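You operate a simulated robot arm through the tools that you are given. There is no shell and no other tool.

The job below is to be done with a simulated robot arm. You get a single attempt, and the scene is never put back.

JOB
Slip-test the short tray: raise the blue plate till it slides, then lock the plate there.
Fine: lay the tray at the knob end, free the lock first; set the tray back on the shaker's top after.

Only the result counts: the job must be done as asked and must still hold three seconds after the hand-in. Knocking over, shifting, dropping, spilling or breaking anything else fails it.

ROBOT AND FRAMES
A 5-joint arm with a two-finger parallel gripper, fixed in place. Base frame: the origin is on the floor under the middle of its stand, x ahead of it, y to its left, z up; the work surface is at about z = 900. Lengths are in mm, angles in degrees, forces in N, time in s.
It reaches about 1134 mm from its shoulder. Its first joint turns from -149.0 to 149.0 degrees. Payload 1.57 kg.
The TCP is the grasp point between the finger pads, 30 mm short of the fingertips. In the tool frame z runs along the fingers and y along their closing line. Largest opening 110 mm; finger width 24, thickness 12; the body of the gripper, 48 by 112 mm, starts 78 mm behind the TCP.
Orientation is that of the tool frame in the base frame, as a unit quaternion [x, y, z, w]. With the fingers straight down and closing along the base's y, the tool's x points along the base's -x, its y along +y and its z along -z.

CONTROLS
- The arm moves only by the tool servo_tool. Its arguments are lists of equal length, an entry for each row: "delta_pos": the shift along the tool's x, y, z in m, a list of three; "rot": the turn, a rotation vector about the tool's x, y, z in degrees, a list of three; "gripper": the opening, from 0 (shut) to 1 (fully open). In form: {"delta_pos": [[x, y, z], ...], "rot": [[ax, ay, az], ...], "gripper": [gripper, ...]}. A call has 1 to 20 rows; each row shifts and turns the commanded pose from where the row before left it, along the tool's axes as they then stand. A row lasts 0.2 s, in which the tool goes at most 50 mm and 8.6 degrees; a call with a longer step from one row to the next is refused whole, and so is a gripper value outside its range. Where a pose cannot be reached the arm comes as near as it can. A force on the tool above 90 N (or 10 N above the force at the start of the call, whichever is more), or a blocked arm, ends the call early, and 0.2 s more pass. Each finger travels about 72 mm/s and halts on what it meets, pressing with about 43 N; the grip force reading is that of the motor and also rises with nothing between the fingers. The clock runs only during rows and for 0.2 s after the last one: add rows that do not move to give the fingers time. The reply holds the time, the measured pose of the TCP, the force on the tool along the base axes, the opening and the grip force, in the units named above and with some noise, with the torque about the TCP (base axes, N m) and any sound that the robot's microphone picked up.
- Cameras (640 x 400 px; columns grow to the right, rows downward): "scene" is fixed at [219.7, 499.9, 1667.3]; the picture's right is [-0.92, -0.39, 0.00], its down [-0.23, 0.53, -0.81] and it looks along [0.32, -0.75, -0.58] (base axes); focal length 352 px, centre (320, 200). "wrist" rides on the gripper at [70, 16, -141] in the tool frame; the picture's right is [-0.23, 0.97, 0.00], its down [-0.85, -0.20, -0.48] and it looks along [-0.47, -0.11, 0.88] (tool axes); focal length 222 px, centre (320, 200). There is no depth. A picture from a camera that has moved, and an enlarged one, comes with that camera's place and axes in the base frame and with its lens.
- snapshot(camera): a new picture of that camera. No time passes.
- move_column(by): slides the trunk up (or, below 0, down) by that many mm; the arm rides with it, the base frame stays. It gives what a move gives, with no picture.
- close_up(camera, box): a new picture of the part [left, top, right, bottom] of that camera's present view, enlarged. No time passes.
- job_done(): hands the job in; it is judged then, once.

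Places have to be worked out from the pictures, the camera data and where the tool is seen. Open the gripper and draw the arm clear of the work before you hand the job in, unless the task says otherwise.

The tools are called after ">>>" as a command line: name --argument value ..., lists and objects as JSON in quotes. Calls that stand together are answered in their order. servo_tool: Moves the arm, as the interface text tells. Its arguments: {"type":"object","properties":{"delta_pos":{"type":"array"},"rot":{"type":"array"},"gripper":{"type":"array"}},"required":["delta_pos","rot","gripper"]} The other tools are called the same way: move_column (by) moves the trunk up or down; snapshot (camera) takes a picture; close_up (camera, box) takes an enlarged picture of a part of a camera's view; job_done () hands the job in.

At the start:

```text
clock: 0.0
tcp_pos: [606.1, -310.5, 1198.8]
ee_rot: [0.0, 1.0, 0.0, 0.0]
wrist_force: [1.0, 0.5, 0.2]
moment: [0.04, 0.01, 0.01]
opening: 110.2
gripper_force: 0.1
trunk travel left (down, up): [-933.0, 37.0]
```

scene: 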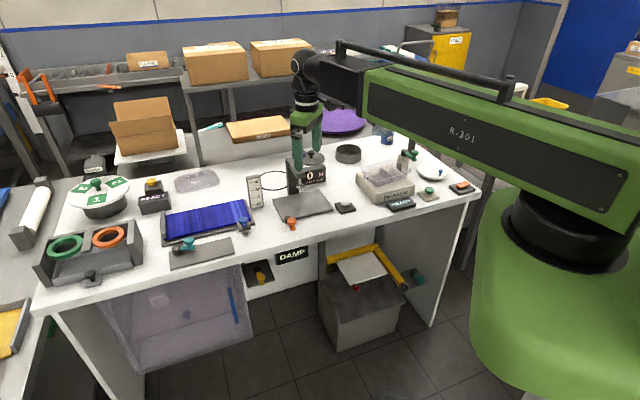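
wrist: 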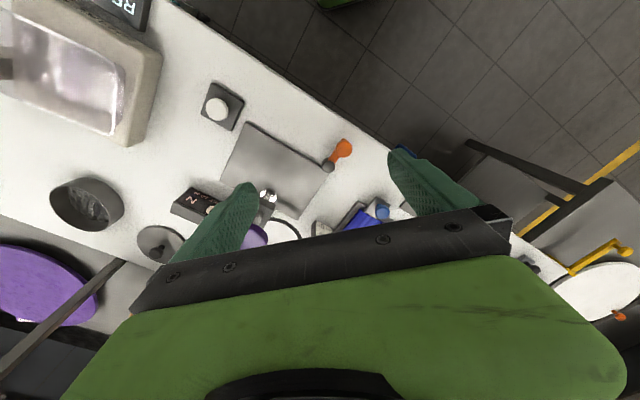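

I start by studying the scene in enlarged views to identify the blue plate, its knob and lock, the trays and the shaker.

>>> close_up --camera "scene" --box '[140, 160, 300, 280]'

>>> close_up --camera "scene" --box '[330, 130, 490, 230]'

>>> close_up --camera "scene" --box '[20, 150, 180, 290]'

>>> close_up --camera "scene" --box '[230, 120, 380, 240]'

```text
3.33 times, centred on (220, 220) of scene
camera zoom: at [219.7, 499.9, 1667.3], right [-0.92, -0.39, 0.0], down [-0.23, 0.53, -0.81], along [0.32, -0.75, -0.58], focal length 1173 px, centre (653, 133)
```

zoom: 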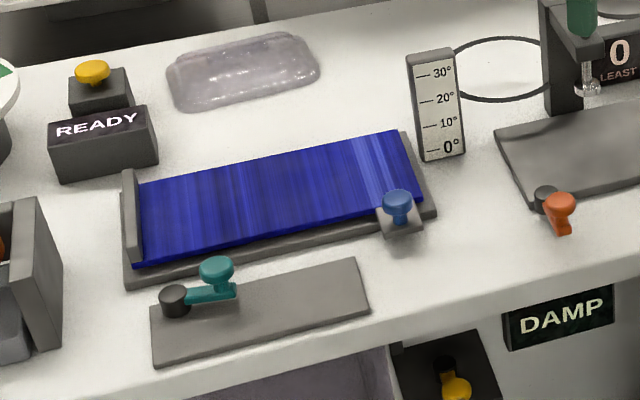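

```text
4.00 times, centred on (410, 180) of scene
camera zoom: at [219.7, 499.9, 1667.3], right [-0.92, -0.39, 0.0], down [-0.23, 0.53, -0.81], along [0.32, -0.75, -0.58], focal length 1408 px, centre (-40, 280)
```

zoom: 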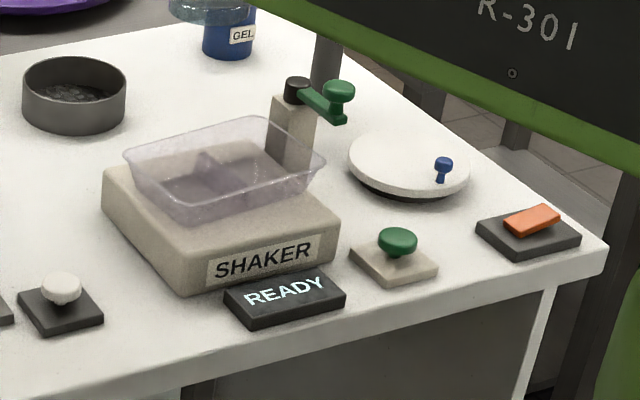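

```text
2.86 times, centred on (100, 220) of scene
camera zoom: at [219.7, 499.9, 1667.3], right [-0.92, -0.39, 0.0], down [-0.23, 0.53, -0.81], along [0.32, -0.75, -0.58], focal length 1006 px, centre (949, 143)
```

zoom: 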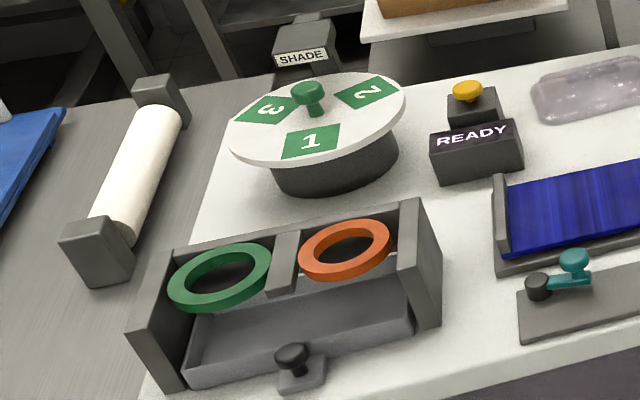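

```text
3.33 times, centred on (305, 180) of scene
camera zoom: at [219.7, 499.9, 1667.3], right [-0.92, -0.39, 0.0], down [-0.23, 0.53, -0.81], along [0.32, -0.75, -0.58], focal length 1173 px, centre (370, 267)
```

zoom: 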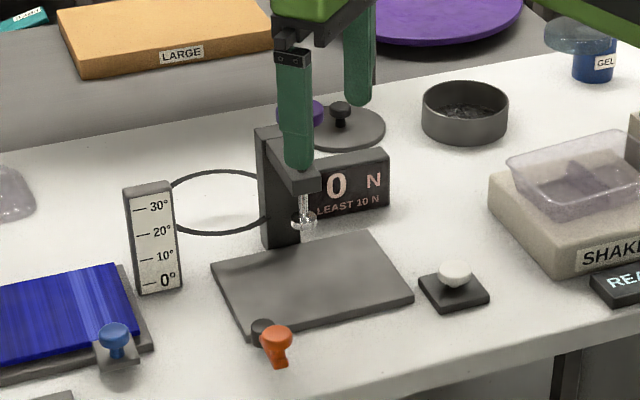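

The blue plate with its blue knob (right end) and stop wall (left end) is around (800..990, -70..-250); the short tray sits on the shaker. I'll move the arm at height towards the plate for a better wrist view.

>>> servo_tool --delta_pos '[[-0.02, 0.03, 0], [-0.02, 0.03, 0], [-0.02, 0.03, 0], [-0.02, 0.03, 0], [-0.02, 0.03, 0]]' --rot '[[0, 0, 0], [0, 0, 0], [0, 0, 0], [0, 0, 0], [0, 0, 0]]' --gripper '[1, 1, 1, 1, 1]'

```text
clock: 1.2
tcp_pos: [707.2, -157.3, 1199.7]
ee_rot: [0.0, 1.0, 0.0, 0.0]
wrist_force: [0.0, 0.2, -0.1]
moment: [0.02, -0.01, 0.01]
opening: 110.0
gripper_force: 0.1
trunk travel left (down, up): [-933.0, 37.0]
```

Arm moved as commanded; now I look with the wrist camera and the scene camera.

>>> snapshot --camera "wrist"

>>> snapshot --camera "scene"

```text
taken
camera wrist: at [637.1, -142.5, 1341.6], right [0.23, 0.97, 0.0], down [0.86, -0.2, 0.48], along [0.47, -0.11, -0.88], focal length 222 px, centre (320, 200)
```

wrist: 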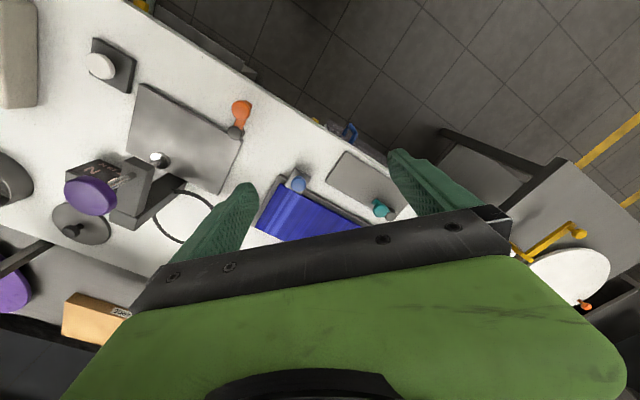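

```text
taken
```

scene: 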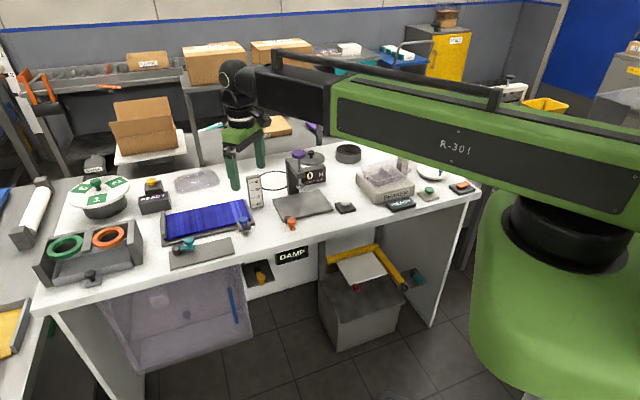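

The plate is partly hidden by the gripper; moving further ahead in x will put it under the camera.

>>> servo_tool --delta_pos '[[-0.035, 0.0, 0], [-0.035, 0.0, 0], [-0.035, 0.0, 0], [-0.035, 0.0, 0]]' --rot '[[0, 0, 0], [0, 0, 0], [0, 0, 0], [0, 0, 0]]' --gripper '[1, 1, 1, 1]'

>>> snapshot --camera "wrist"

>>> close_up --camera "wrist" --box '[200, 60, 400, 185]'

```text
clock: 2.2
tcp_pos: [846.8, -160.3, 1199.9]
ee_rot: [0.001, 1.0, 0.0, 0.0]
wrist_force: [0.1, -0.2, 1.0]
moment: [0.01, 0.01, 0.04]
opening: 110.0
gripper_force: 0.0
trunk travel left (down, up): [-933.0, 37.0]
```

```text
taken
camera wrist: at [776.2, -145.2, 1341.5], right [0.23, 0.97, 0.0], down [0.86, -0.2, 0.48], along [0.47, -0.11, -0.88], focal length 222 px, centre (320, 200)
```

wrist: 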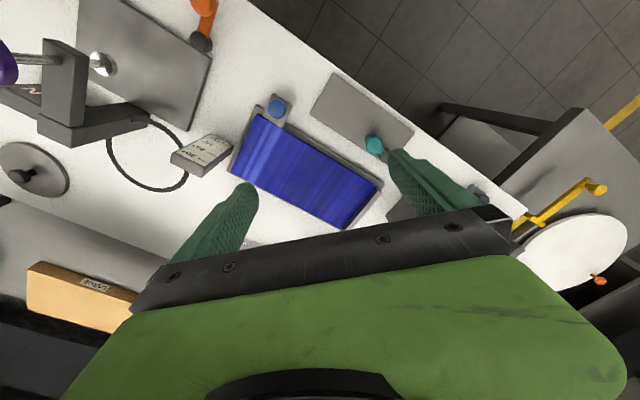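

```text
3.20 times, centred on (300, 122) of wrist
camera zoom: at [776.2, -145.2, 1341.5], right [0.23, 0.97, 0.0], down [0.86, -0.2, 0.48], along [0.47, -0.11, -0.88], focal length 711 px, centre (384, 448)
```

zoom: 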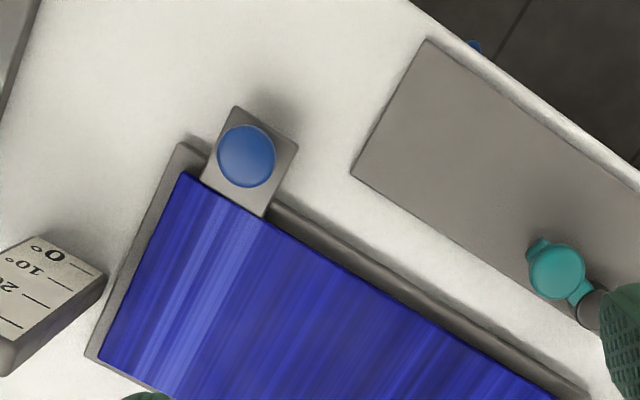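

The blue knob is on a tab at the right-front corner of the plate. I want closer views of the teal lever and of the other levers to find out which is the plate's lock.

>>> close_up --camera "scene" --box '[150, 225, 250, 285]'

>>> close_up --camera "scene" --box '[235, 240, 335, 300]'

>>> close_up --camera "scene" --box '[230, 160, 330, 240]'

>>> close_up --camera "wrist" --box '[280, 60, 420, 160]'

```text
6.40 times, centred on (200, 255) of scene
camera zoom: at [219.7, 499.9, 1667.3], right [-0.92, -0.39, 0.0], down [-0.23, 0.53, -0.81], along [0.32, -0.75, -0.58], focal length 2253 px, centre (1088, -152)
```

zoom: 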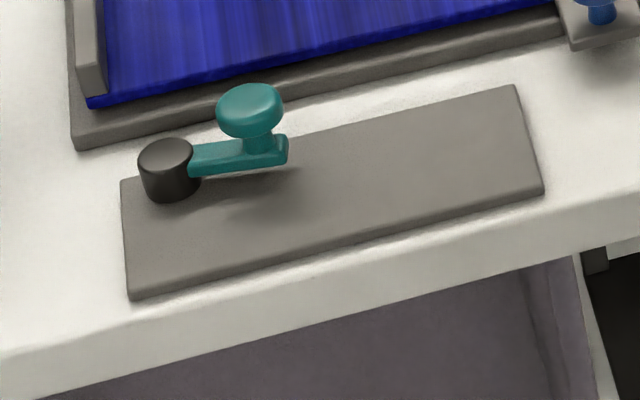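

```text
6.40 times, centred on (285, 270) of scene
camera zoom: at [219.7, 499.9, 1667.3], right [-0.92, -0.39, 0.0], down [-0.23, 0.53, -0.81], along [0.32, -0.75, -0.58], focal length 2253 px, centre (544, -248)
```

zoom: 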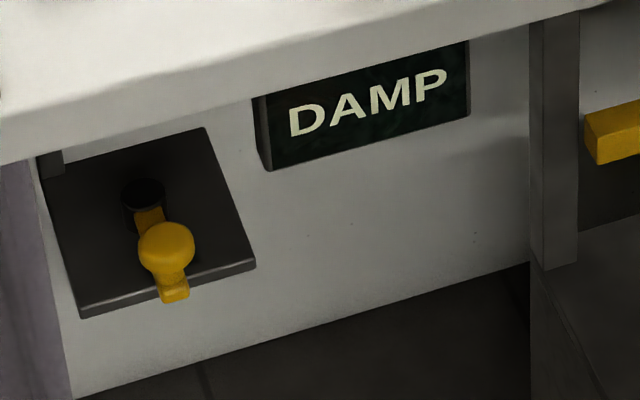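

```text
5.00 times, centred on (280, 200) of scene
camera zoom: at [219.7, 499.9, 1667.3], right [-0.92, -0.39, 0.0], down [-0.23, 0.53, -0.81], along [0.32, -0.75, -0.58], focal length 1760 px, centre (520, 200)
```

zoom: 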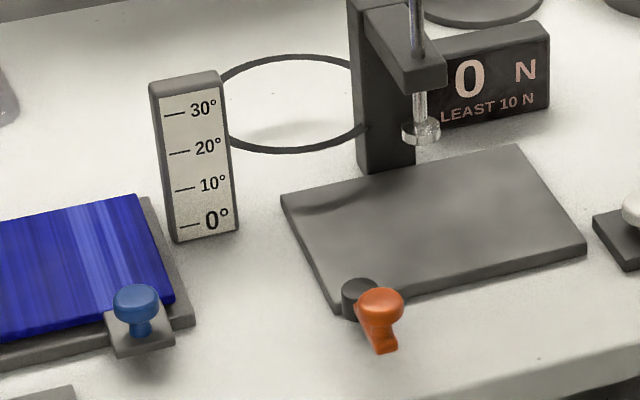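

```text
4.00 times, centred on (350, 110) of wrist
camera zoom: at [776.2, -145.2, 1341.5], right [0.23, 0.97, 0.0], down [0.86, -0.2, 0.48], along [0.47, -0.11, -0.88], focal length 888 px, centre (200, 560)
```

zoom: 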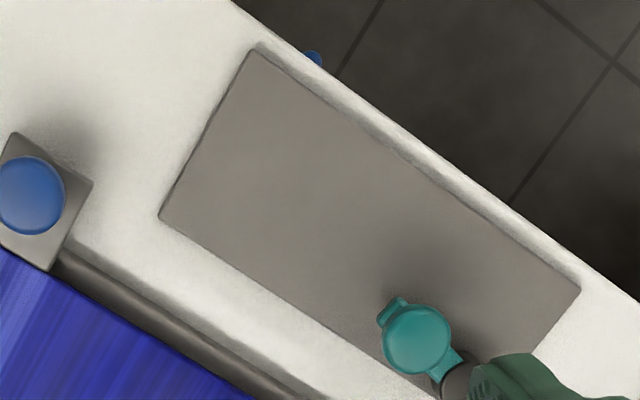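

The purple cap of the force gauge reaches about z = 1120, so I keep the travel height well above that. Next I raise a little and go over the shaker to look at the tray.

>>> servo_tool --delta_pos '[[0, 0, -0.04], [0.026, -0.032, 0], [0.026, -0.032, 0], [0.026, -0.032, 0], [0.026, -0.032, 0], [0.026, -0.032, 0], [0.026, -0.032, 0], [0.026, -0.032, 0], [0.026, -0.032, 0], [0.026, -0.032, 0], [0.026, -0.032, 0], [0.026, -0.032, 0], [0.026, -0.032, 0], [0.026, -0.032, 0], [0.026, -0.032, 0]]' --rot '[[0, 0, 0], [0, 0, 0], [0, 0, 0], [0, 0, 0], [0, 0, 0], [0, 0, 0], [0, 0, 0], [0, 0, 0], [0, 0, 0], [0, 0, 0], [0, 0, 0], [0, 0, 0], [0, 0, 0], [0, 0, 0], [0, 0, 0]]' --gripper '[1, 1, 1, 1, 1, 1, 1, 1, 1, 1, 1, 1, 1, 1, 1]'

>>> snapshot --camera "wrist"

>>> snapshot --camera "scene"

```text
clock: 5.4
tcp_pos: [480.8, -609.3, 1199.6]
ee_rot: [0.0, 1.0, 0.0, -0.001]
wrist_force: [-0.7, -0.3, 0.8]
moment: [-0.02, -0.01, 0.02]
opening: 110.0
gripper_force: 0.0
out of reach, approached as far as the arm can: row 1
trunk travel left (down, up): [-933.0, 37.0]
```

```text
taken
camera wrist: at [410.5, -593.9, 1341.7], right [0.23, 0.97, 0.0], down [0.85, -0.2, 0.48], along [0.47, -0.11, -0.88], focal length 222 px, centre (320, 200)
```

wrist: 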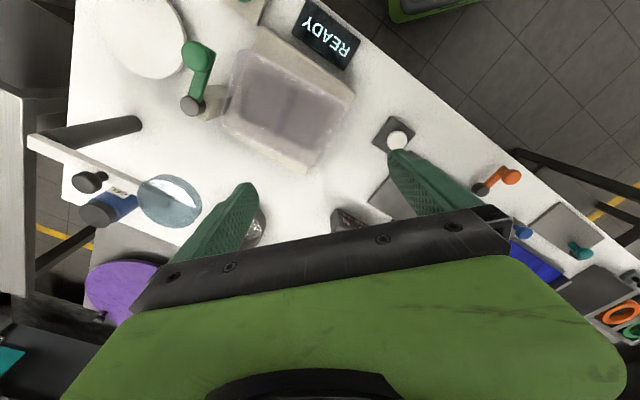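

```text
taken
```

scene: 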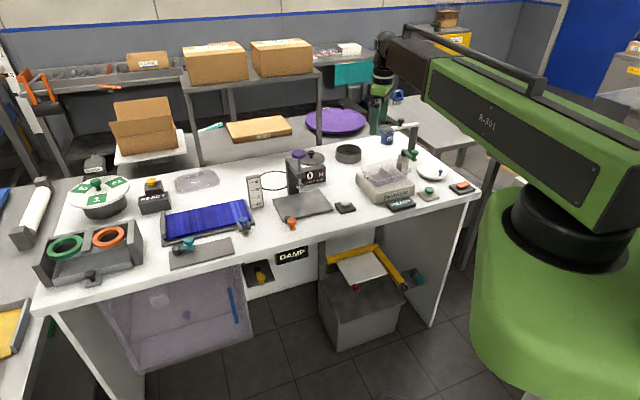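

The tray on the shaker is in good view now. I enlarge it.

>>> close_up --camera "wrist" --box '[170, 10, 370, 190]'

>>> close_up --camera "scene" --box '[350, 145, 430, 215]'

>>> close_up --camera "scene" --box '[120, 155, 230, 220]'

```text
2.22 times, centred on (270, 100) of wrist
camera zoom: at [410.5, -593.9, 1341.7], right [0.23, 0.97, 0.0], down [0.85, -0.2, 0.48], along [0.47, -0.11, -0.88], focal length 494 px, centre (431, 422)
```

zoom: 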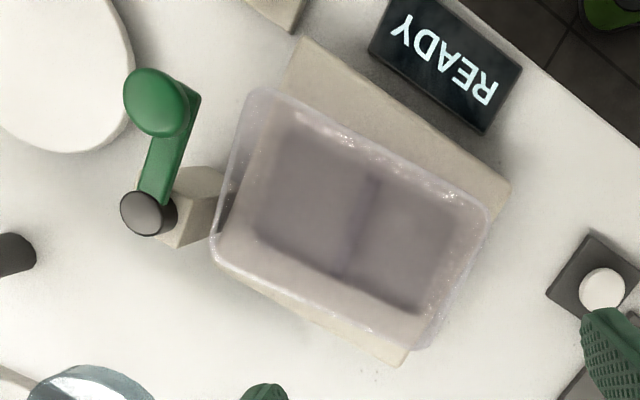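

```text
5.71 times, centred on (390, 180) of scene
camera zoom: at [219.7, 499.9, 1667.3], right [-0.92, -0.39, 0.0], down [-0.23, 0.53, -0.81], along [0.32, -0.75, -0.58], focal length 2011 px, centre (-80, 314)
```

zoom: 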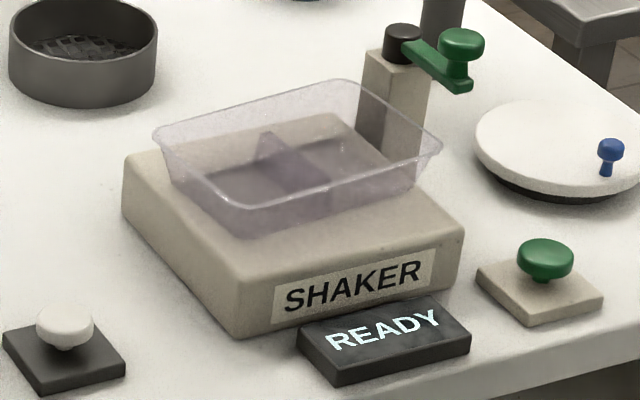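

```text
5.82 times, centred on (175, 188) of scene
camera zoom: at [219.7, 499.9, 1667.3], right [-0.92, -0.39, 0.0], down [-0.23, 0.53, -0.81], along [0.32, -0.75, -0.58], focal length 2048 px, centre (1164, 273)
```

zoom: 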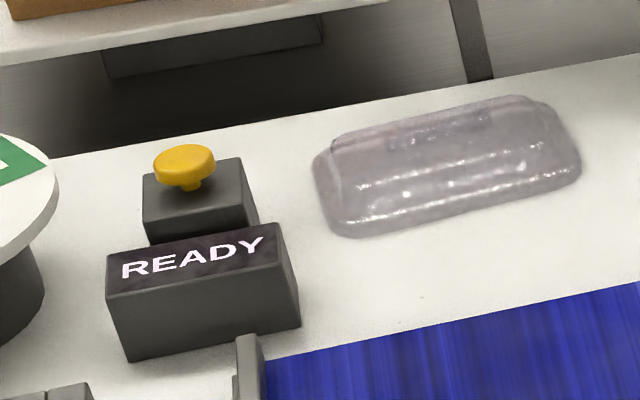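

The tray (about 150 × 100 mm, rim z ≈ 989, long axis azimuth ≈ 52°) sits on the shaker top (z ≈ 945). Before touching it I must free the lock, so I first turn the tool so the camera sits on the hinge side (tool x toward azimuth 45°).

>>> servo_tool --delta_pos '[[0, 0, 0], [0, 0, 0], [0, 0, 0], [0, 0, 0], [0, 0, 0], [0, 0, 0], [0, 0, 0], [0, 0, 0], [0, 0, 0], [0, 0, 0], [0, 0, 0], [0, 0, 0], [0, 0, 0], [0, 0, 0], [0, 0, 0], [0, 0, 0]]' --rot '[[0, 0, 8.4375], [0, 0, 8.4375], [0, 0, 8.4375], [0, 0, 8.4375], [0, 0, 8.4375], [0, 0, 8.4375], [0, 0, 8.4375], [0, 0, 8.4375], [0, 0, 8.4375], [0, 0, 8.4375], [0, 0, 8.4375], [0, 0, 8.4375], [0, 0, 8.4375], [0, 0, 8.4375], [0, 0, 8.4375], [0, 0, 8.4375]]' --gripper '[1, 1, 1, 1, 1, 1, 1, 1, 1, 1, 1, 1, 1, 1, 1, 1]'

>>> snapshot --camera "wrist"

```text
clock: 8.8
tcp_pos: [480.9, -608.2, 1199.3]
ee_rot: [0.924, 0.381, 0.0, 0.0]
wrist_force: [0.6, -0.4, -0.2]
moment: [0.07, -0.02, -0.02]
opening: 110.1
gripper_force: 0.1
trunk travel left (down, up): [-933.0, 37.0]
```

```text
taken
camera wrist: at [542.1, -571.9, 1341.8], right [0.52, -0.85, 0.0], down [-0.75, -0.46, 0.48], along [-0.41, -0.25, -0.88], focal length 222 px, centre (320, 200)
```

wrist: 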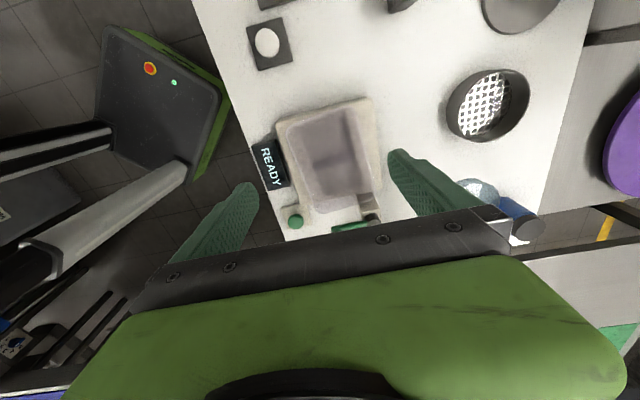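

Rotation worked (tool x now at azimuth 45°). Now I move over towards the teal lever.

>>> servo_tool --delta_pos '[[0.0473, -0.0056, 0], [0.0473, -0.0056, 0], [0.0473, -0.0056, 0], [0.0473, -0.0056, 0], [0.0473, -0.0056, 0], [0.0473, -0.0056, 0], [0.0473, -0.0056, 0], [0.0473, -0.0056, 0], [0.0473, -0.0056, 0], [0.0473, -0.0056, 0], [0.0473, -0.0056, 0], [0.0473, -0.0056, 0], [0.0473, -0.0056, 0], [0.0473, -0.0056, 0], [0, 0, 0.03], [0, 0, 0.03], [0, 0, 0.03]]' --rot '[[0, 0, 0], [0, 0, 0], [0, 0, 0], [0, 0, 0], [0, 0, 0], [0, 0, 0], [0, 0, 0], [0, 0, 0], [0, 0, 0], [0, 0, 0], [0, 0, 0], [0, 0, 0], [0, 0, 0], [0, 0, 0], [0, 0, 0], [0, 0, 0], [0, 0, 0]]' --gripper '[1, 1, 1, 1, 1, 1, 1, 1, 1, 1, 1, 1, 1, 1, 1, 1, 1]'

>>> snapshot --camera "wrist"

>>> snapshot --camera "scene"

```text
clock: 12.4
tcp_pos: [896.5, -86.5, 1198.9]
ee_rot: [0.924, 0.382, -0.001, 0.001]
wrist_force: [-0.3, -0.7, -1.0]
moment: [0.01, 0.01, -0.03]
opening: 109.6
gripper_force: 0.1
out of reach, approached as far as the arm can: row 15, 16, 17
trunk travel left (down, up): [-933.0, 37.0]
```

```text
taken
camera wrist: at [956.2, -49.5, 1341.9], right [0.53, -0.85, 0.0], down [-0.75, -0.46, 0.48], along [-0.41, -0.25, -0.88], focal length 222 px, centre (320, 200)
```

wrist: 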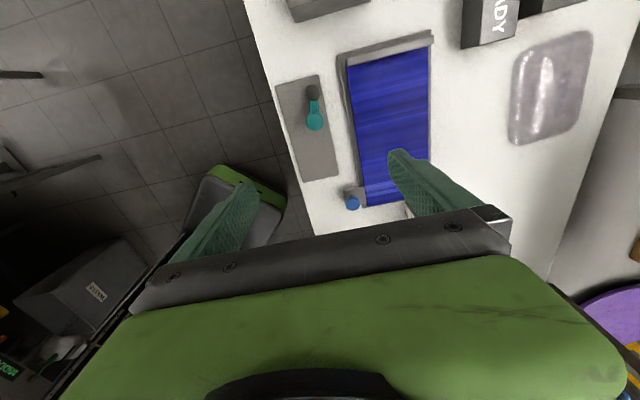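

```text
taken
```

scene: 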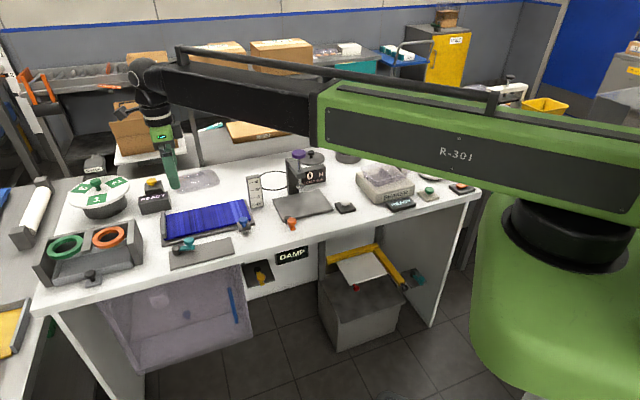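

The arm cannot change height itself – z is done by the trunk column. I lower the column by 110 mm for a close look at the lever and plate from here (fingertips then ≈ 1059, above everything nearby).

>>> move_column --by -110

>>> snapshot --camera "wrist"

>>> close_up --camera "wrist" --box '[240, 20, 460, 160]'

```text
clock: 13.8
tcp_pos: [895.9, -86.1, 1089.5]
ee_rot: [0.924, 0.382, 0.0, 0.0]
wrist_force: [-0.7, -0.3, -0.2]
moment: [-0.02, -0.02, -0.01]
opening: 110.0
gripper_force: 0.1
trunk travel left (down, up): [-823.0, 147.0]
```

```text
taken
camera wrist: at [956.4, -49.3, 1231.8], right [0.53, -0.85, 0.0], down [-0.75, -0.46, 0.48], along [-0.41, -0.25, -0.88], focal length 222 px, centre (320, 200)
```

wrist: 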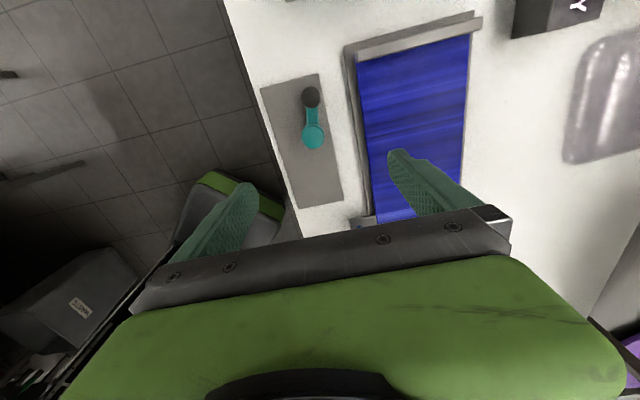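

```text
2.86 times, centred on (350, 90) of wrist
camera zoom: at [956.4, -49.3, 1231.8], right [0.53, -0.85, 0.0], down [-0.75, -0.46, 0.48], along [-0.41, -0.25, -0.88], focal length 635 px, centre (234, 514)
```

zoom: 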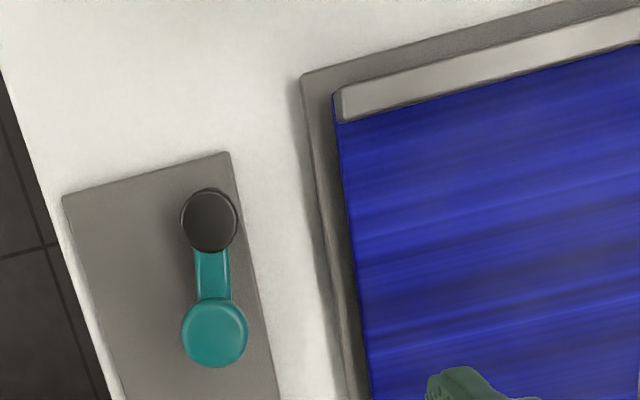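

Lever pivot ≈ (933,-52), teal knob ≈ (896,-77, z≈945), lever ~44 mm pointing at azimuth ≈ -146°. I centre the gripper over the teal knob, align the closing line across the lever, narrow the opening to about 60 mm and descend part-way.

>>> servo_tool --delta_pos '[[0.006, -0.0067, 0], [0, 0, 0], [0, 0, 0], [0, 0, 0], [0, 0, 0]]' --rot '[[0, 0, 0], [0, 0, 5.5], [0, 0, 5.5], [0, 0, 0], [0, 0, 0]]' --gripper '[0.55, 0.55, 0.55, 0.55, 0.55]'

>>> move_column --by -90

>>> snapshot --camera "wrist"

>>> close_up --camera "scene" --box '[130, 170, 270, 280]'

```text
clock: 15.0
tcp_pos: [896.5, -76.9, 1089.5]
ee_rot: [0.956, 0.292, 0.0, 0.0]
wrist_force: [0.3, 0.3, 0.0]
moment: [-0.01, 0.02, 0.0]
opening: 60.4
gripper_force: 0.1
trunk travel left (down, up): [-823.0, 147.0]
```

```text
clock: 16.3
tcp_pos: [895.3, -76.9, 999.6]
ee_rot: [0.956, 0.292, 0.0, 0.0]
wrist_force: [-0.2, 0.6, -0.8]
moment: [0.02, 0.0, -0.04]
opening: 60.4
gripper_force: 0.0
trunk travel left (down, up): [-733.0, 237.0]
```

```text
taken
camera wrist: at [961.7, -52.0, 1141.8], right [0.36, -0.93, 0.0], down [-0.82, -0.31, 0.48], along [-0.45, -0.17, -0.88], focal length 222 px, centre (320, 200)
```

wrist: 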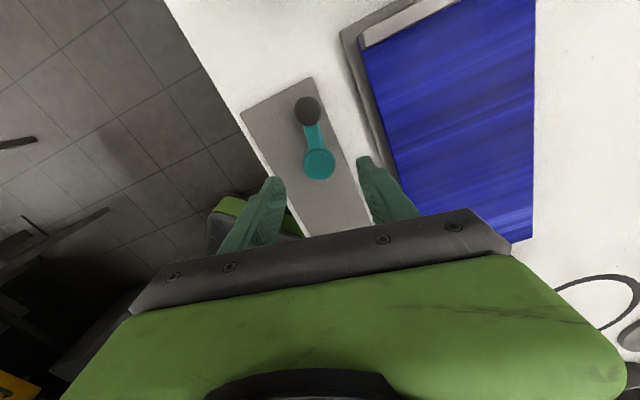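

```text
3.64 times, centred on (200, 225) of scene
camera zoom: at [219.7, 499.9, 1667.3], right [-0.92, -0.39, 0.0], down [-0.23, 0.53, -0.81], along [0.32, -0.75, -0.58], focal length 1280 px, centre (756, 109)
```

zoom: 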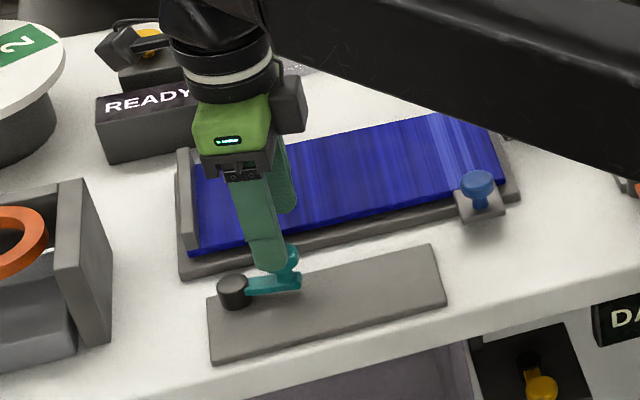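

The knob projects right under the TCP (≈(897,-75)). I lower another 35 mm so the fingertips straddle the cap (tips ≈ 935).

>>> move_column --by -35

>>> close_up --camera "scene" --box '[150, 190, 250, 270]'

>>> close_up --camera "wrist" --box '[220, 80, 420, 230]'

```text
clock: 17.1
tcp_pos: [895.2, -75.8, 964.7]
ee_rot: [0.957, 0.291, 0.0, 0.0]
wrist_force: [0.0, 0.6, 0.2]
moment: [-0.03, -0.01, 0.01]
opening: 60.5
gripper_force: 0.0
trunk travel left (down, up): [-698.0, 272.0]
```

```text
5.00 times, centred on (200, 230) of scene
camera zoom: at [219.7, 499.9, 1667.3], right [-0.92, -0.39, 0.0], down [-0.23, 0.53, -0.81], along [0.32, -0.75, -0.58], focal length 1760 px, centre (920, 50)
```

zoom: 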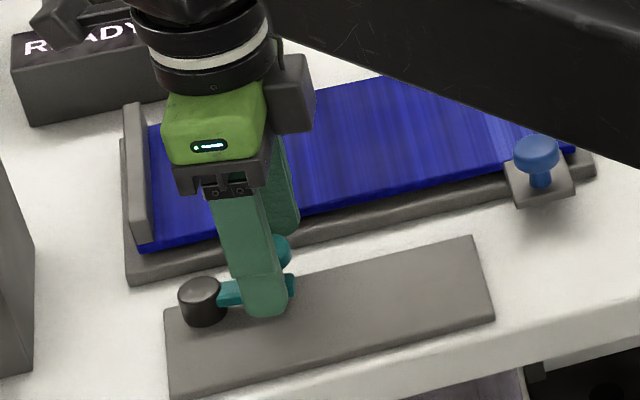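

```text
2.67 times, centred on (320, 155) of wrist
camera zoom: at [961.7, -52.0, 1106.8], right [0.36, -0.93, 0.0], down [-0.82, -0.31, 0.48], along [-0.45, -0.17, -0.88], focal length 592 px, centre (320, 320)
```

zoom: 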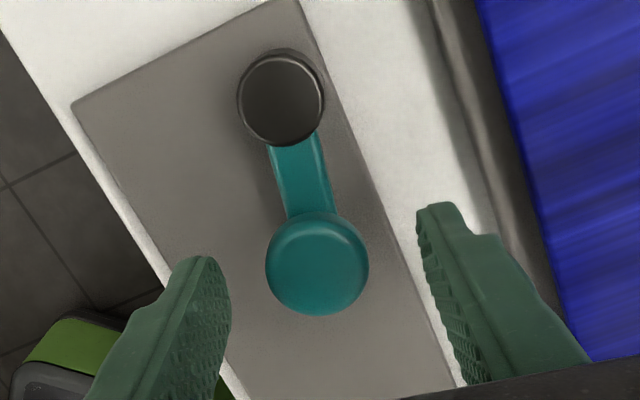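

The fingers straddle the teal knob. I lower 10 mm more, close to ~34 mm (loose cage around the 29 mm cap) and nudge it slowly toward the table's front to feel which way it turns.

>>> move_column --by -10

>>> servo_tool --delta_pos '[[0, 0, 0], [0, 0, 0], [0, 0, 0], [0, -0.002, 0], [0, -0.002, 0], [0, -0.002, 0]]' --rot '[[0, 0, 0], [0, 0, 0], [0, 0, 0], [0, 0, 0], [0, 0, 0], [0, 0, 0]]' --gripper '[0.31, 0.31, 0.31, 0.31, 0.31, 0.31]'

>>> close_up --camera "wrist" --box '[220, 80, 420, 230]'

```text
clock: 17.6
tcp_pos: [894.8, -76.8, 954.5]
ee_rot: [0.956, 0.292, 0.0, 0.001]
wrist_force: [-0.6, 0.5, 0.0]
moment: [0.02, 0.0, -0.02]
opening: 60.3
gripper_force: 0.1
trunk travel left (down, up): [-688.0, 282.0]
```

```text
clock: 19.0
tcp_pos: [891.9, -71.7, 955.9]
ee_rot: [0.957, 0.291, 0.0, -0.001]
wrist_force: [-0.1, -1.7, 0.3]
moment: [-0.01, -0.02, -0.04]
opening: 35.4
gripper_force: 0.9
trunk travel left (down, up): [-688.0, 282.0]
```

```text
2.67 times, centred on (320, 155) of wrist
camera zoom: at [958.4, -47.6, 1096.7], right [0.36, -0.93, 0.0], down [-0.82, -0.31, 0.48], along [-0.45, -0.17, -0.88], focal length 592 px, centre (320, 320)
```

zoom: 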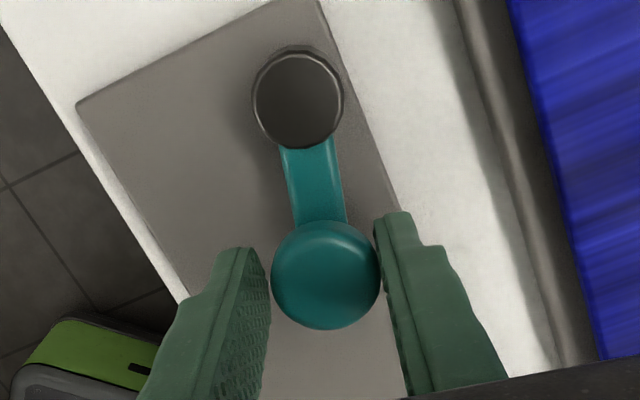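

The right finger is touching the cap with only ~1.7 N. I push 6 mm more toward the front and check the force.

>>> servo_tool --delta_pos '[[0, -0.002, 0], [0, -0.002, 0], [0, -0.002, 0]]' --rot '[[0, 0, 0], [0, 0, 0], [0, 0, 0]]' --gripper '[0.31, 0.31, 0.31]'

>>> close_up --camera "wrist" --box '[220, 80, 420, 230]'

```text
clock: 19.8
tcp_pos: [889.3, -66.6, 955.5]
ee_rot: [0.957, 0.291, 0.0, 0.0]
wrist_force: [0.4, 0.0, 0.3]
moment: [-0.02, -0.03, -0.03]
opening: 34.9
gripper_force: 0.4
trunk travel left (down, up): [-688.0, 282.0]
```

```text
2.67 times, centred on (320, 155) of wrist
camera zoom: at [955.4, -42.3, 1096.7], right [0.36, -0.93, 0.0], down [-0.82, -0.31, 0.48], along [-0.45, -0.17, -0.88], focal length 592 px, centre (320, 320)
```

zoom: 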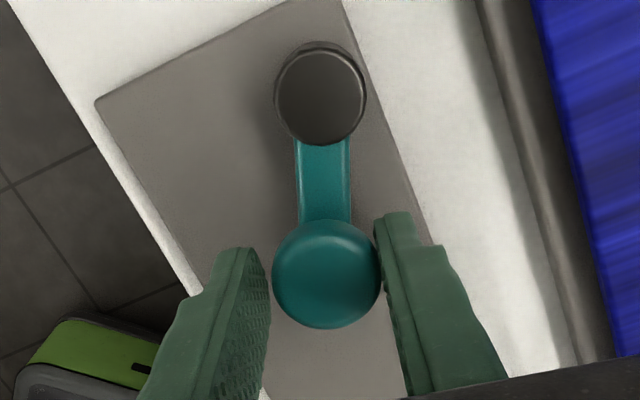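

The lever swings freely toward the front (now azimuth ≈ -158°). I align the tool with the lever and follow the arc another 24°, watching the force.

>>> servo_tool --delta_pos '[[0.002, 0, 0], [0, 0, 0], [0.0004, -0.0061, 0], [0.0004, -0.0061, 0], [0.0004, -0.0061, 0]]' --rot '[[0, 0, 6], [0, 0, 6], [0, 0, 8], [0, 0, 8], [0, 0, 8]]' --gripper '[0.31, 0.31, 0.31, 0.31, 0.31]'

>>> close_up --camera "wrist" --box '[220, 80, 420, 230]'

```text
clock: 21.0
tcp_pos: [885.6, -63.8, 955.4]
ee_rot: [1.0, 0.026, 0.0, -0.003]
wrist_force: [0.0, 1.3, -0.3]
moment: [0.02, 0.01, -0.02]
opening: 34.6
gripper_force: 0.5
out of reach, approached as far as the arm can: row 5
trunk travel left (down, up): [-688.0, 282.0]
```

```text
2.67 times, centred on (320, 155) of wrist
camera zoom: at [956.1, -78.0, 1096.7], right [-0.18, -0.98, -0.01], down [-0.86, 0.15, 0.48], along [-0.47, 0.09, -0.88], focal length 592 px, centre (320, 320)
```

zoom: 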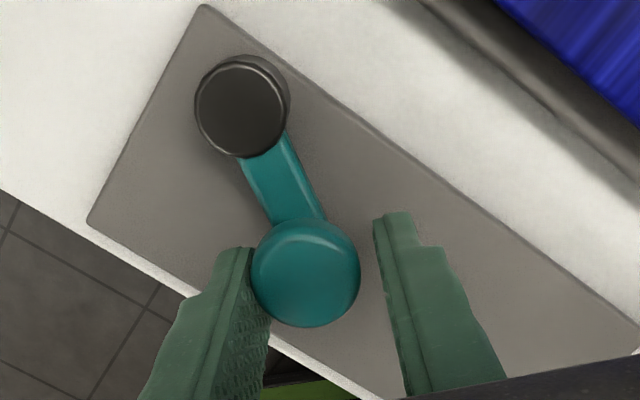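

The wrist roll reached its limit (tool x at ≈ 3°). The lever turned to ≈ -168°. I open, centre on the knob at ≈ (891,-61.5), turn the tool back to ≈ 45° and then grip the round knob so I can follow the arc by translation only.

>>> servo_tool --delta_pos '[[0, 0, 0], [0, 0, 0], [0.0056, -0.002, 0], [0, 0, 0], [0, 0, 0], [0, 0, 0], [0, 0, 0], [0, 0, 0], [0, 0, 0]]' --rot '[[0, 0, 0], [0, 0, 0], [0, 0, 0], [0, 0, -8.4], [0, 0, -8.4], [0, 0, -8.4], [0, 0, -8.4], [0, 0, -8.4], [0, 0, 0]]' --gripper '[0.55, 0.55, 0.55, 0.55, 0.55, 0.55, 0.55, 0.55, 0.55]'

>>> close_up --camera "wrist" --box '[220, 80, 420, 230]'

```text
clock: 23.0
tcp_pos: [890.5, -61.4, 955.5]
ee_rot: [0.923, 0.384, 0.001, -0.002]
wrist_force: [-0.3, 0.2, -0.4]
moment: [0.03, -0.02, 0.06]
opening: 60.5
gripper_force: 0.1
trunk travel left (down, up): [-688.0, 282.0]
```

```text
2.67 times, centred on (320, 155) of wrist
camera zoom: at [951.7, -25.3, 1097.0], right [0.53, -0.85, 0.0], down [-0.74, -0.47, 0.48], along [-0.41, -0.25, -0.88], focal length 592 px, centre (320, 320)
```

zoom: 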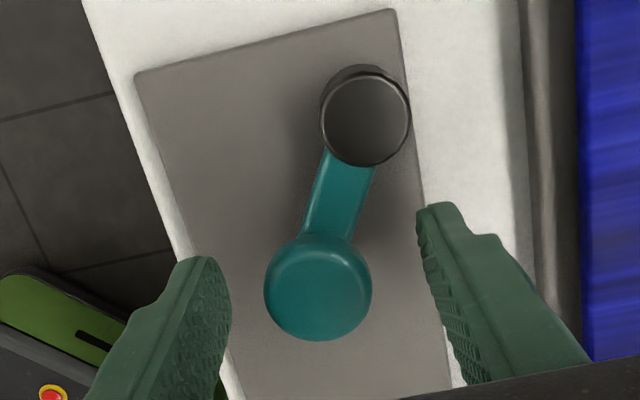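

TCP is centred on the knob. I close on it.

>>> servo_tool --delta_pos '[[0, 0, 0], [0, 0, 0], [0, 0, 0], [0, 0, 0]]' --rot '[[0, 0, 0], [0, 0, 0], [0, 0, 0], [0, 0, 0]]' --gripper '[0.4, 0.3, 0.24, 0.24]'

>>> close_up --camera "wrist" --box '[220, 80, 420, 230]'

```text
clock: 24.0
tcp_pos: [891.4, -63.6, 955.3]
ee_rot: [0.924, 0.383, 0.002, -0.002]
wrist_force: [-1.4, -7.6, -2.0]
moment: [-0.66, -0.12, -0.26]
opening: 29.4
gripper_force: 38.6
trunk travel left (down, up): [-688.0, 282.0]
```

```text
2.67 times, centred on (320, 155) of wrist
camera zoom: at [951.6, -26.8, 1096.9], right [0.53, -0.85, 0.0], down [-0.75, -0.47, 0.48], along [-0.41, -0.25, -0.88], focal length 592 px, centre (320, 320)
```

zoom: 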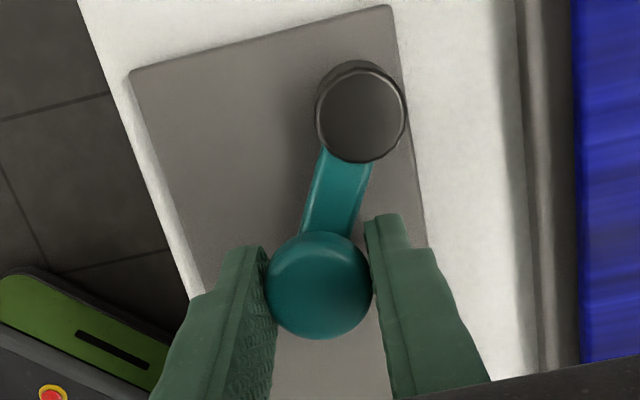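

The knob is gripped (29.4 mm). I follow the arc clockwise by 16° and check the force.

>>> servo_tool --delta_pos '[[0.00343, -0.0052, 0], [0.0041, -0.00467, 0]]' --rot '[[0, 0, 0], [0, 0, 0]]' --gripper '[0.24, 0.24]'

>>> close_up --camera "wrist" --box '[220, 80, 420, 230]'

```text
clock: 24.6
tcp_pos: [886.7, -54.9, 955.3]
ee_rot: [0.924, 0.382, -0.001, -0.001]
wrist_force: [-17.2, -28.5, -9.4]
moment: [-1.7, -0.07, -1.19]
opening: 31.1
gripper_force: 40.0
trunk travel left (down, up): [-688.0, 282.0]
```

```text
2.67 times, centred on (320, 155) of wrist
camera zoom: at [948.2, -18.0, 1096.8], right [0.53, -0.85, 0.0], down [-0.75, -0.46, 0.48], along [-0.41, -0.25, -0.88], focal length 592 px, centre (320, 320)
```

zoom: 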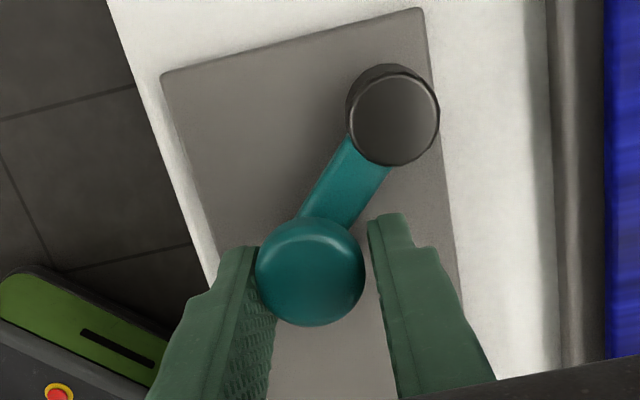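

The force rose to ~33 N, so either a stop/detent or my arc is off (knob seen at ≈ (889.6,-50.4), lever az ≈ -178°). I pause without moving and re-read.

>>> servo_tool --delta_pos '[[0, 0, 0], [0, 0, 0]]' --rot '[[0, 0, 0], [0, 0, 0]]' --gripper '[0.24, 0.24]'

>>> close_up --camera "scene" --box '[150, 190, 250, 270]'

```text
clock: 25.2
tcp_pos: [886.9, -54.3, 955.3]
ee_rot: [0.924, 0.383, -0.002, 0.0]
wrist_force: [-29.4, -30.0, -21.1]
moment: [-1.65, -0.2, -1.23]
opening: 31.1
gripper_force: 40.0
trunk travel left (down, up): [-688.0, 282.0]
```

```text
5.00 times, centred on (200, 230) of scene
camera zoom: at [219.7, 499.9, 1667.3], right [-0.92, -0.39, 0.0], down [-0.23, 0.53, -0.81], along [0.32, -0.75, -0.58], focal length 1760 px, centre (920, 50)
```

zoom: 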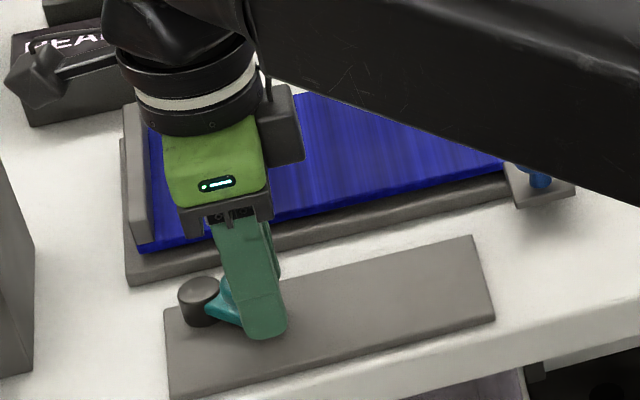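

The lever's bar has come round and is prying against the right finger (tips are below the bar's top). I open to release, raise the column 9 mm so only the cap is held, and look again.

>>> servo_tool --delta_pos '[[0, 0, 0], [0, 0, 0], [0, 0, 0]]' --rot '[[0, 0, 0], [0, 0, 0], [0, 0, 0]]' --gripper '[0.45, 0.45, 0.45]'

>>> move_column --by 9

>>> close_up --camera "wrist" --box '[220, 80, 420, 230]'

>>> close_up --camera "scene" --box '[160, 210, 220, 260]'

```text
clock: 26.0
tcp_pos: [889.2, -49.2, 954.2]
ee_rot: [0.923, 0.384, 0.002, -0.002]
wrist_force: [0.6, -0.3, -0.1]
moment: [0.0, -0.03, -0.02]
opening: 49.4
gripper_force: 0.0
trunk travel left (down, up): [-688.0, 282.0]
```

```text
clock: 26.6
tcp_pos: [890.2, -49.7, 963.7]
ee_rot: [0.924, 0.383, 0.002, -0.002]
wrist_force: [-0.3, 1.2, 0.9]
moment: [0.0, -0.01, 0.02]
opening: 49.4
gripper_force: 0.1
trunk travel left (down, up): [-697.0, 273.0]
```

```text
2.67 times, centred on (320, 155) of wrist
camera zoom: at [949.8, -13.5, 1105.9], right [0.53, -0.85, 0.0], down [-0.75, -0.47, 0.48], along [-0.41, -0.25, -0.88], focal length 592 px, centre (320, 320)
```

zoom: 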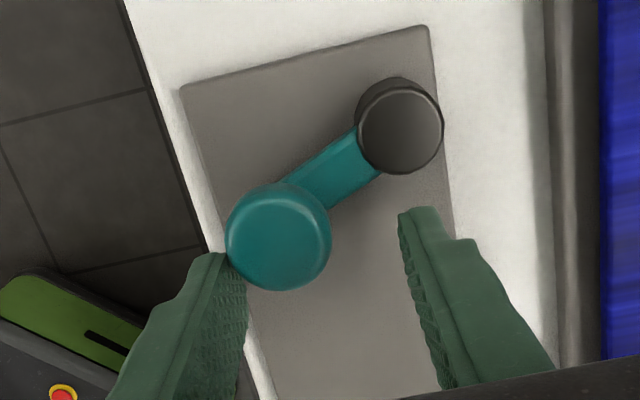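

```text
8.00 times, centred on (190, 235) of scene
camera zoom: at [219.7, 499.9, 1667.3], right [-0.92, -0.39, 0.0], down [-0.23, 0.53, -0.81], along [0.32, -0.75, -0.58], focal length 2816 px, centre (1360, -80)
```

zoom: 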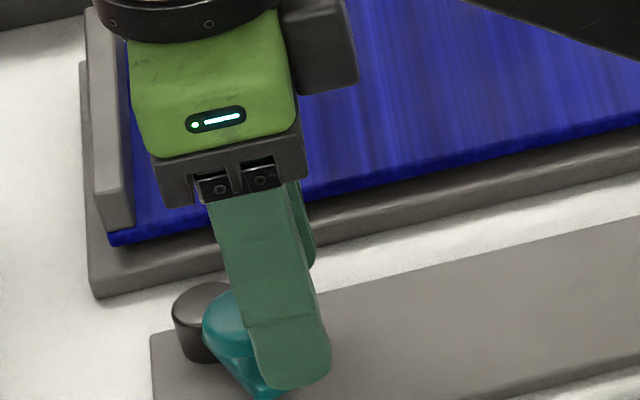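

Released, the lever swung on to az ≈ 161° (it turns freely, knob now ≈ (892,-35)). I re-centre over the knob, grip only the cap, and follow the arc two more steps to look for the end stop.

>>> servo_tool --delta_pos '[[0, -0.0092, 0], [0.0116, 0, 0], [0, 0, 0], [0, 0, 0], [0, 0, 0], [0, 0, 0]]' --rot '[[0, 0, 0], [0, 0, 0], [0, 0, 0], [0, 0, 0], [0, 0, 0], [0, 0, 0]]' --gripper '[0.45, 0.45, 0.4, 0.3, 0.25, 0.25]'

>>> close_up --camera "wrist" --box '[220, 80, 420, 230]'

```text
clock: 28.0
tcp_pos: [891.3, -35.2, 964.4]
ee_rot: [0.924, 0.384, 0.001, -0.002]
wrist_force: [3.5, -2.1, 0.8]
moment: [-0.03, -0.07, 0.03]
opening: 29.6
gripper_force: 1.6
trunk travel left (down, up): [-697.0, 273.0]
```

```text
2.67 times, centred on (320, 155) of wrist
camera zoom: at [951.8, 1.0, 1105.8], right [0.53, -0.85, 0.0], down [-0.75, -0.47, 0.48], along [-0.41, -0.25, -0.88], focal length 592 px, centre (320, 320)
```

zoom: 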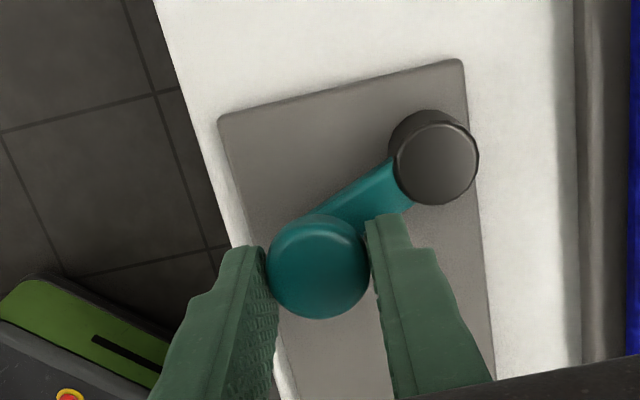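

The cap is between the fingers. I close firmly and follow the arc two steps.

>>> servo_tool --delta_pos '[[0, 0, 0], [0, 0, 0], [0.00573, -0.00233, 0], [0.00597, -0.00152, 0], [0, 0, 0]]' --rot '[[0, 0, 0], [0, 0, 0], [0, 0, 0], [0, 0, 0], [0, 0, 0]]' --gripper '[0.22, 0.22, 0.22, 0.22, 0.22]'

>>> close_up --camera "wrist" --box '[220, 80, 420, 230]'

```text
clock: 29.2
tcp_pos: [897.7, -25.4, 963.0]
ee_rot: [0.924, 0.383, 0.001, -0.002]
wrist_force: [3.9, -17.0, 1.7]
moment: [-0.6, 0.27, -0.54]
opening: 29.2
gripper_force: 38.6
trunk travel left (down, up): [-697.0, 273.0]
```

```text
2.67 times, centred on (320, 155) of wrist
camera zoom: at [957.4, 10.0, 1105.9], right [0.53, -0.85, 0.0], down [-0.75, -0.47, 0.47], along [-0.41, -0.25, -0.88], focal length 592 px, centre (320, 320)
```

zoom: 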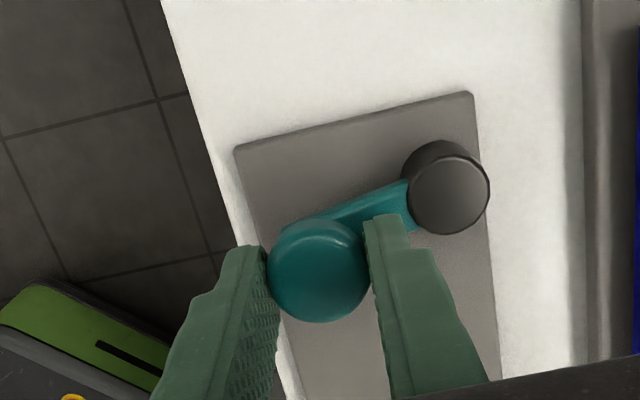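

Lever az is now ≈ 150.6° with ~17 N resisting. I go one more small step along the tangent to see whether it's a hard stop.

>>> servo_tool --delta_pos '[[0.004, -0.0005, 0], [0, 0, 0]]' --rot '[[0, 0, 0], [0, 0, 0]]' --gripper '[0.22, 0.22]'

>>> close_up --camera "wrist" --box '[220, 80, 420, 230]'

```text
clock: 29.8
tcp_pos: [899.7, -22.1, 963.4]
ee_rot: [0.924, 0.383, 0.002, -0.002]
wrist_force: [10.8, -19.4, 6.5]
moment: [-0.25, -0.23, -0.39]
opening: 29.1
gripper_force: 38.9
trunk travel left (down, up): [-697.0, 273.0]
```

```text
2.67 times, centred on (320, 155) of wrist
camera zoom: at [960.0, 13.4, 1105.9], right [0.53, -0.85, 0.0], down [-0.75, -0.47, 0.47], along [-0.4, -0.25, -0.88], focal length 592 px, centre (320, 320)
```

zoom: 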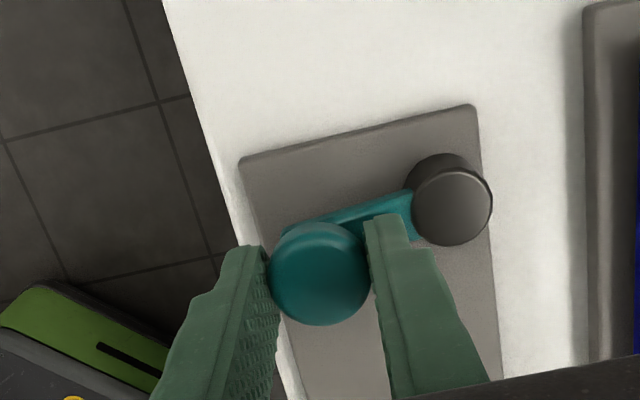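

It still moves (az ≈ 146°); most of the force is radial (I'm pulling outward). I correct inward and take another step.

>>> servo_tool --delta_pos '[[0.0053, 0.0015, 0], [0, 0, 0]]' --rot '[[0, 0, 0], [0, 0, 0]]' --gripper '[0.22, 0.22]'

>>> close_up --camera "wrist" --box '[220, 80, 420, 230]'

```text
clock: 30.4
tcp_pos: [902.7, -19.4, 963.4]
ee_rot: [0.923, 0.384, 0.0, -0.003]
wrist_force: [2.5, -16.9, 0.8]
moment: [-0.4, 0.0, -0.08]
opening: 29.3
gripper_force: 39.2
trunk travel left (down, up): [-697.0, 273.0]
```

```text
2.67 times, centred on (320, 155) of wrist
camera zoom: at [963.9, 17.0, 1105.7], right [0.53, -0.85, -0.01], down [-0.74, -0.47, 0.48], along [-0.41, -0.25, -0.88], focal length 592 px, centre (320, 320)
```

zoom: 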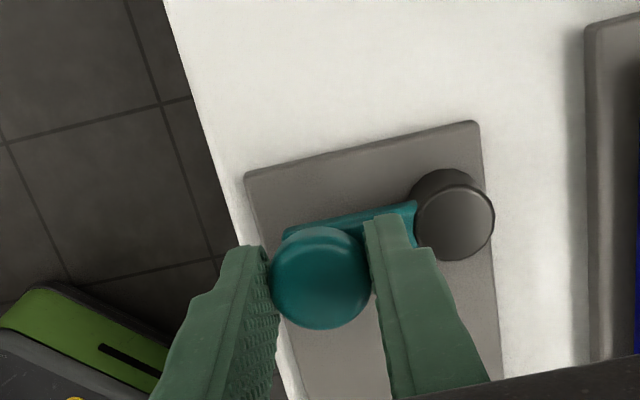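

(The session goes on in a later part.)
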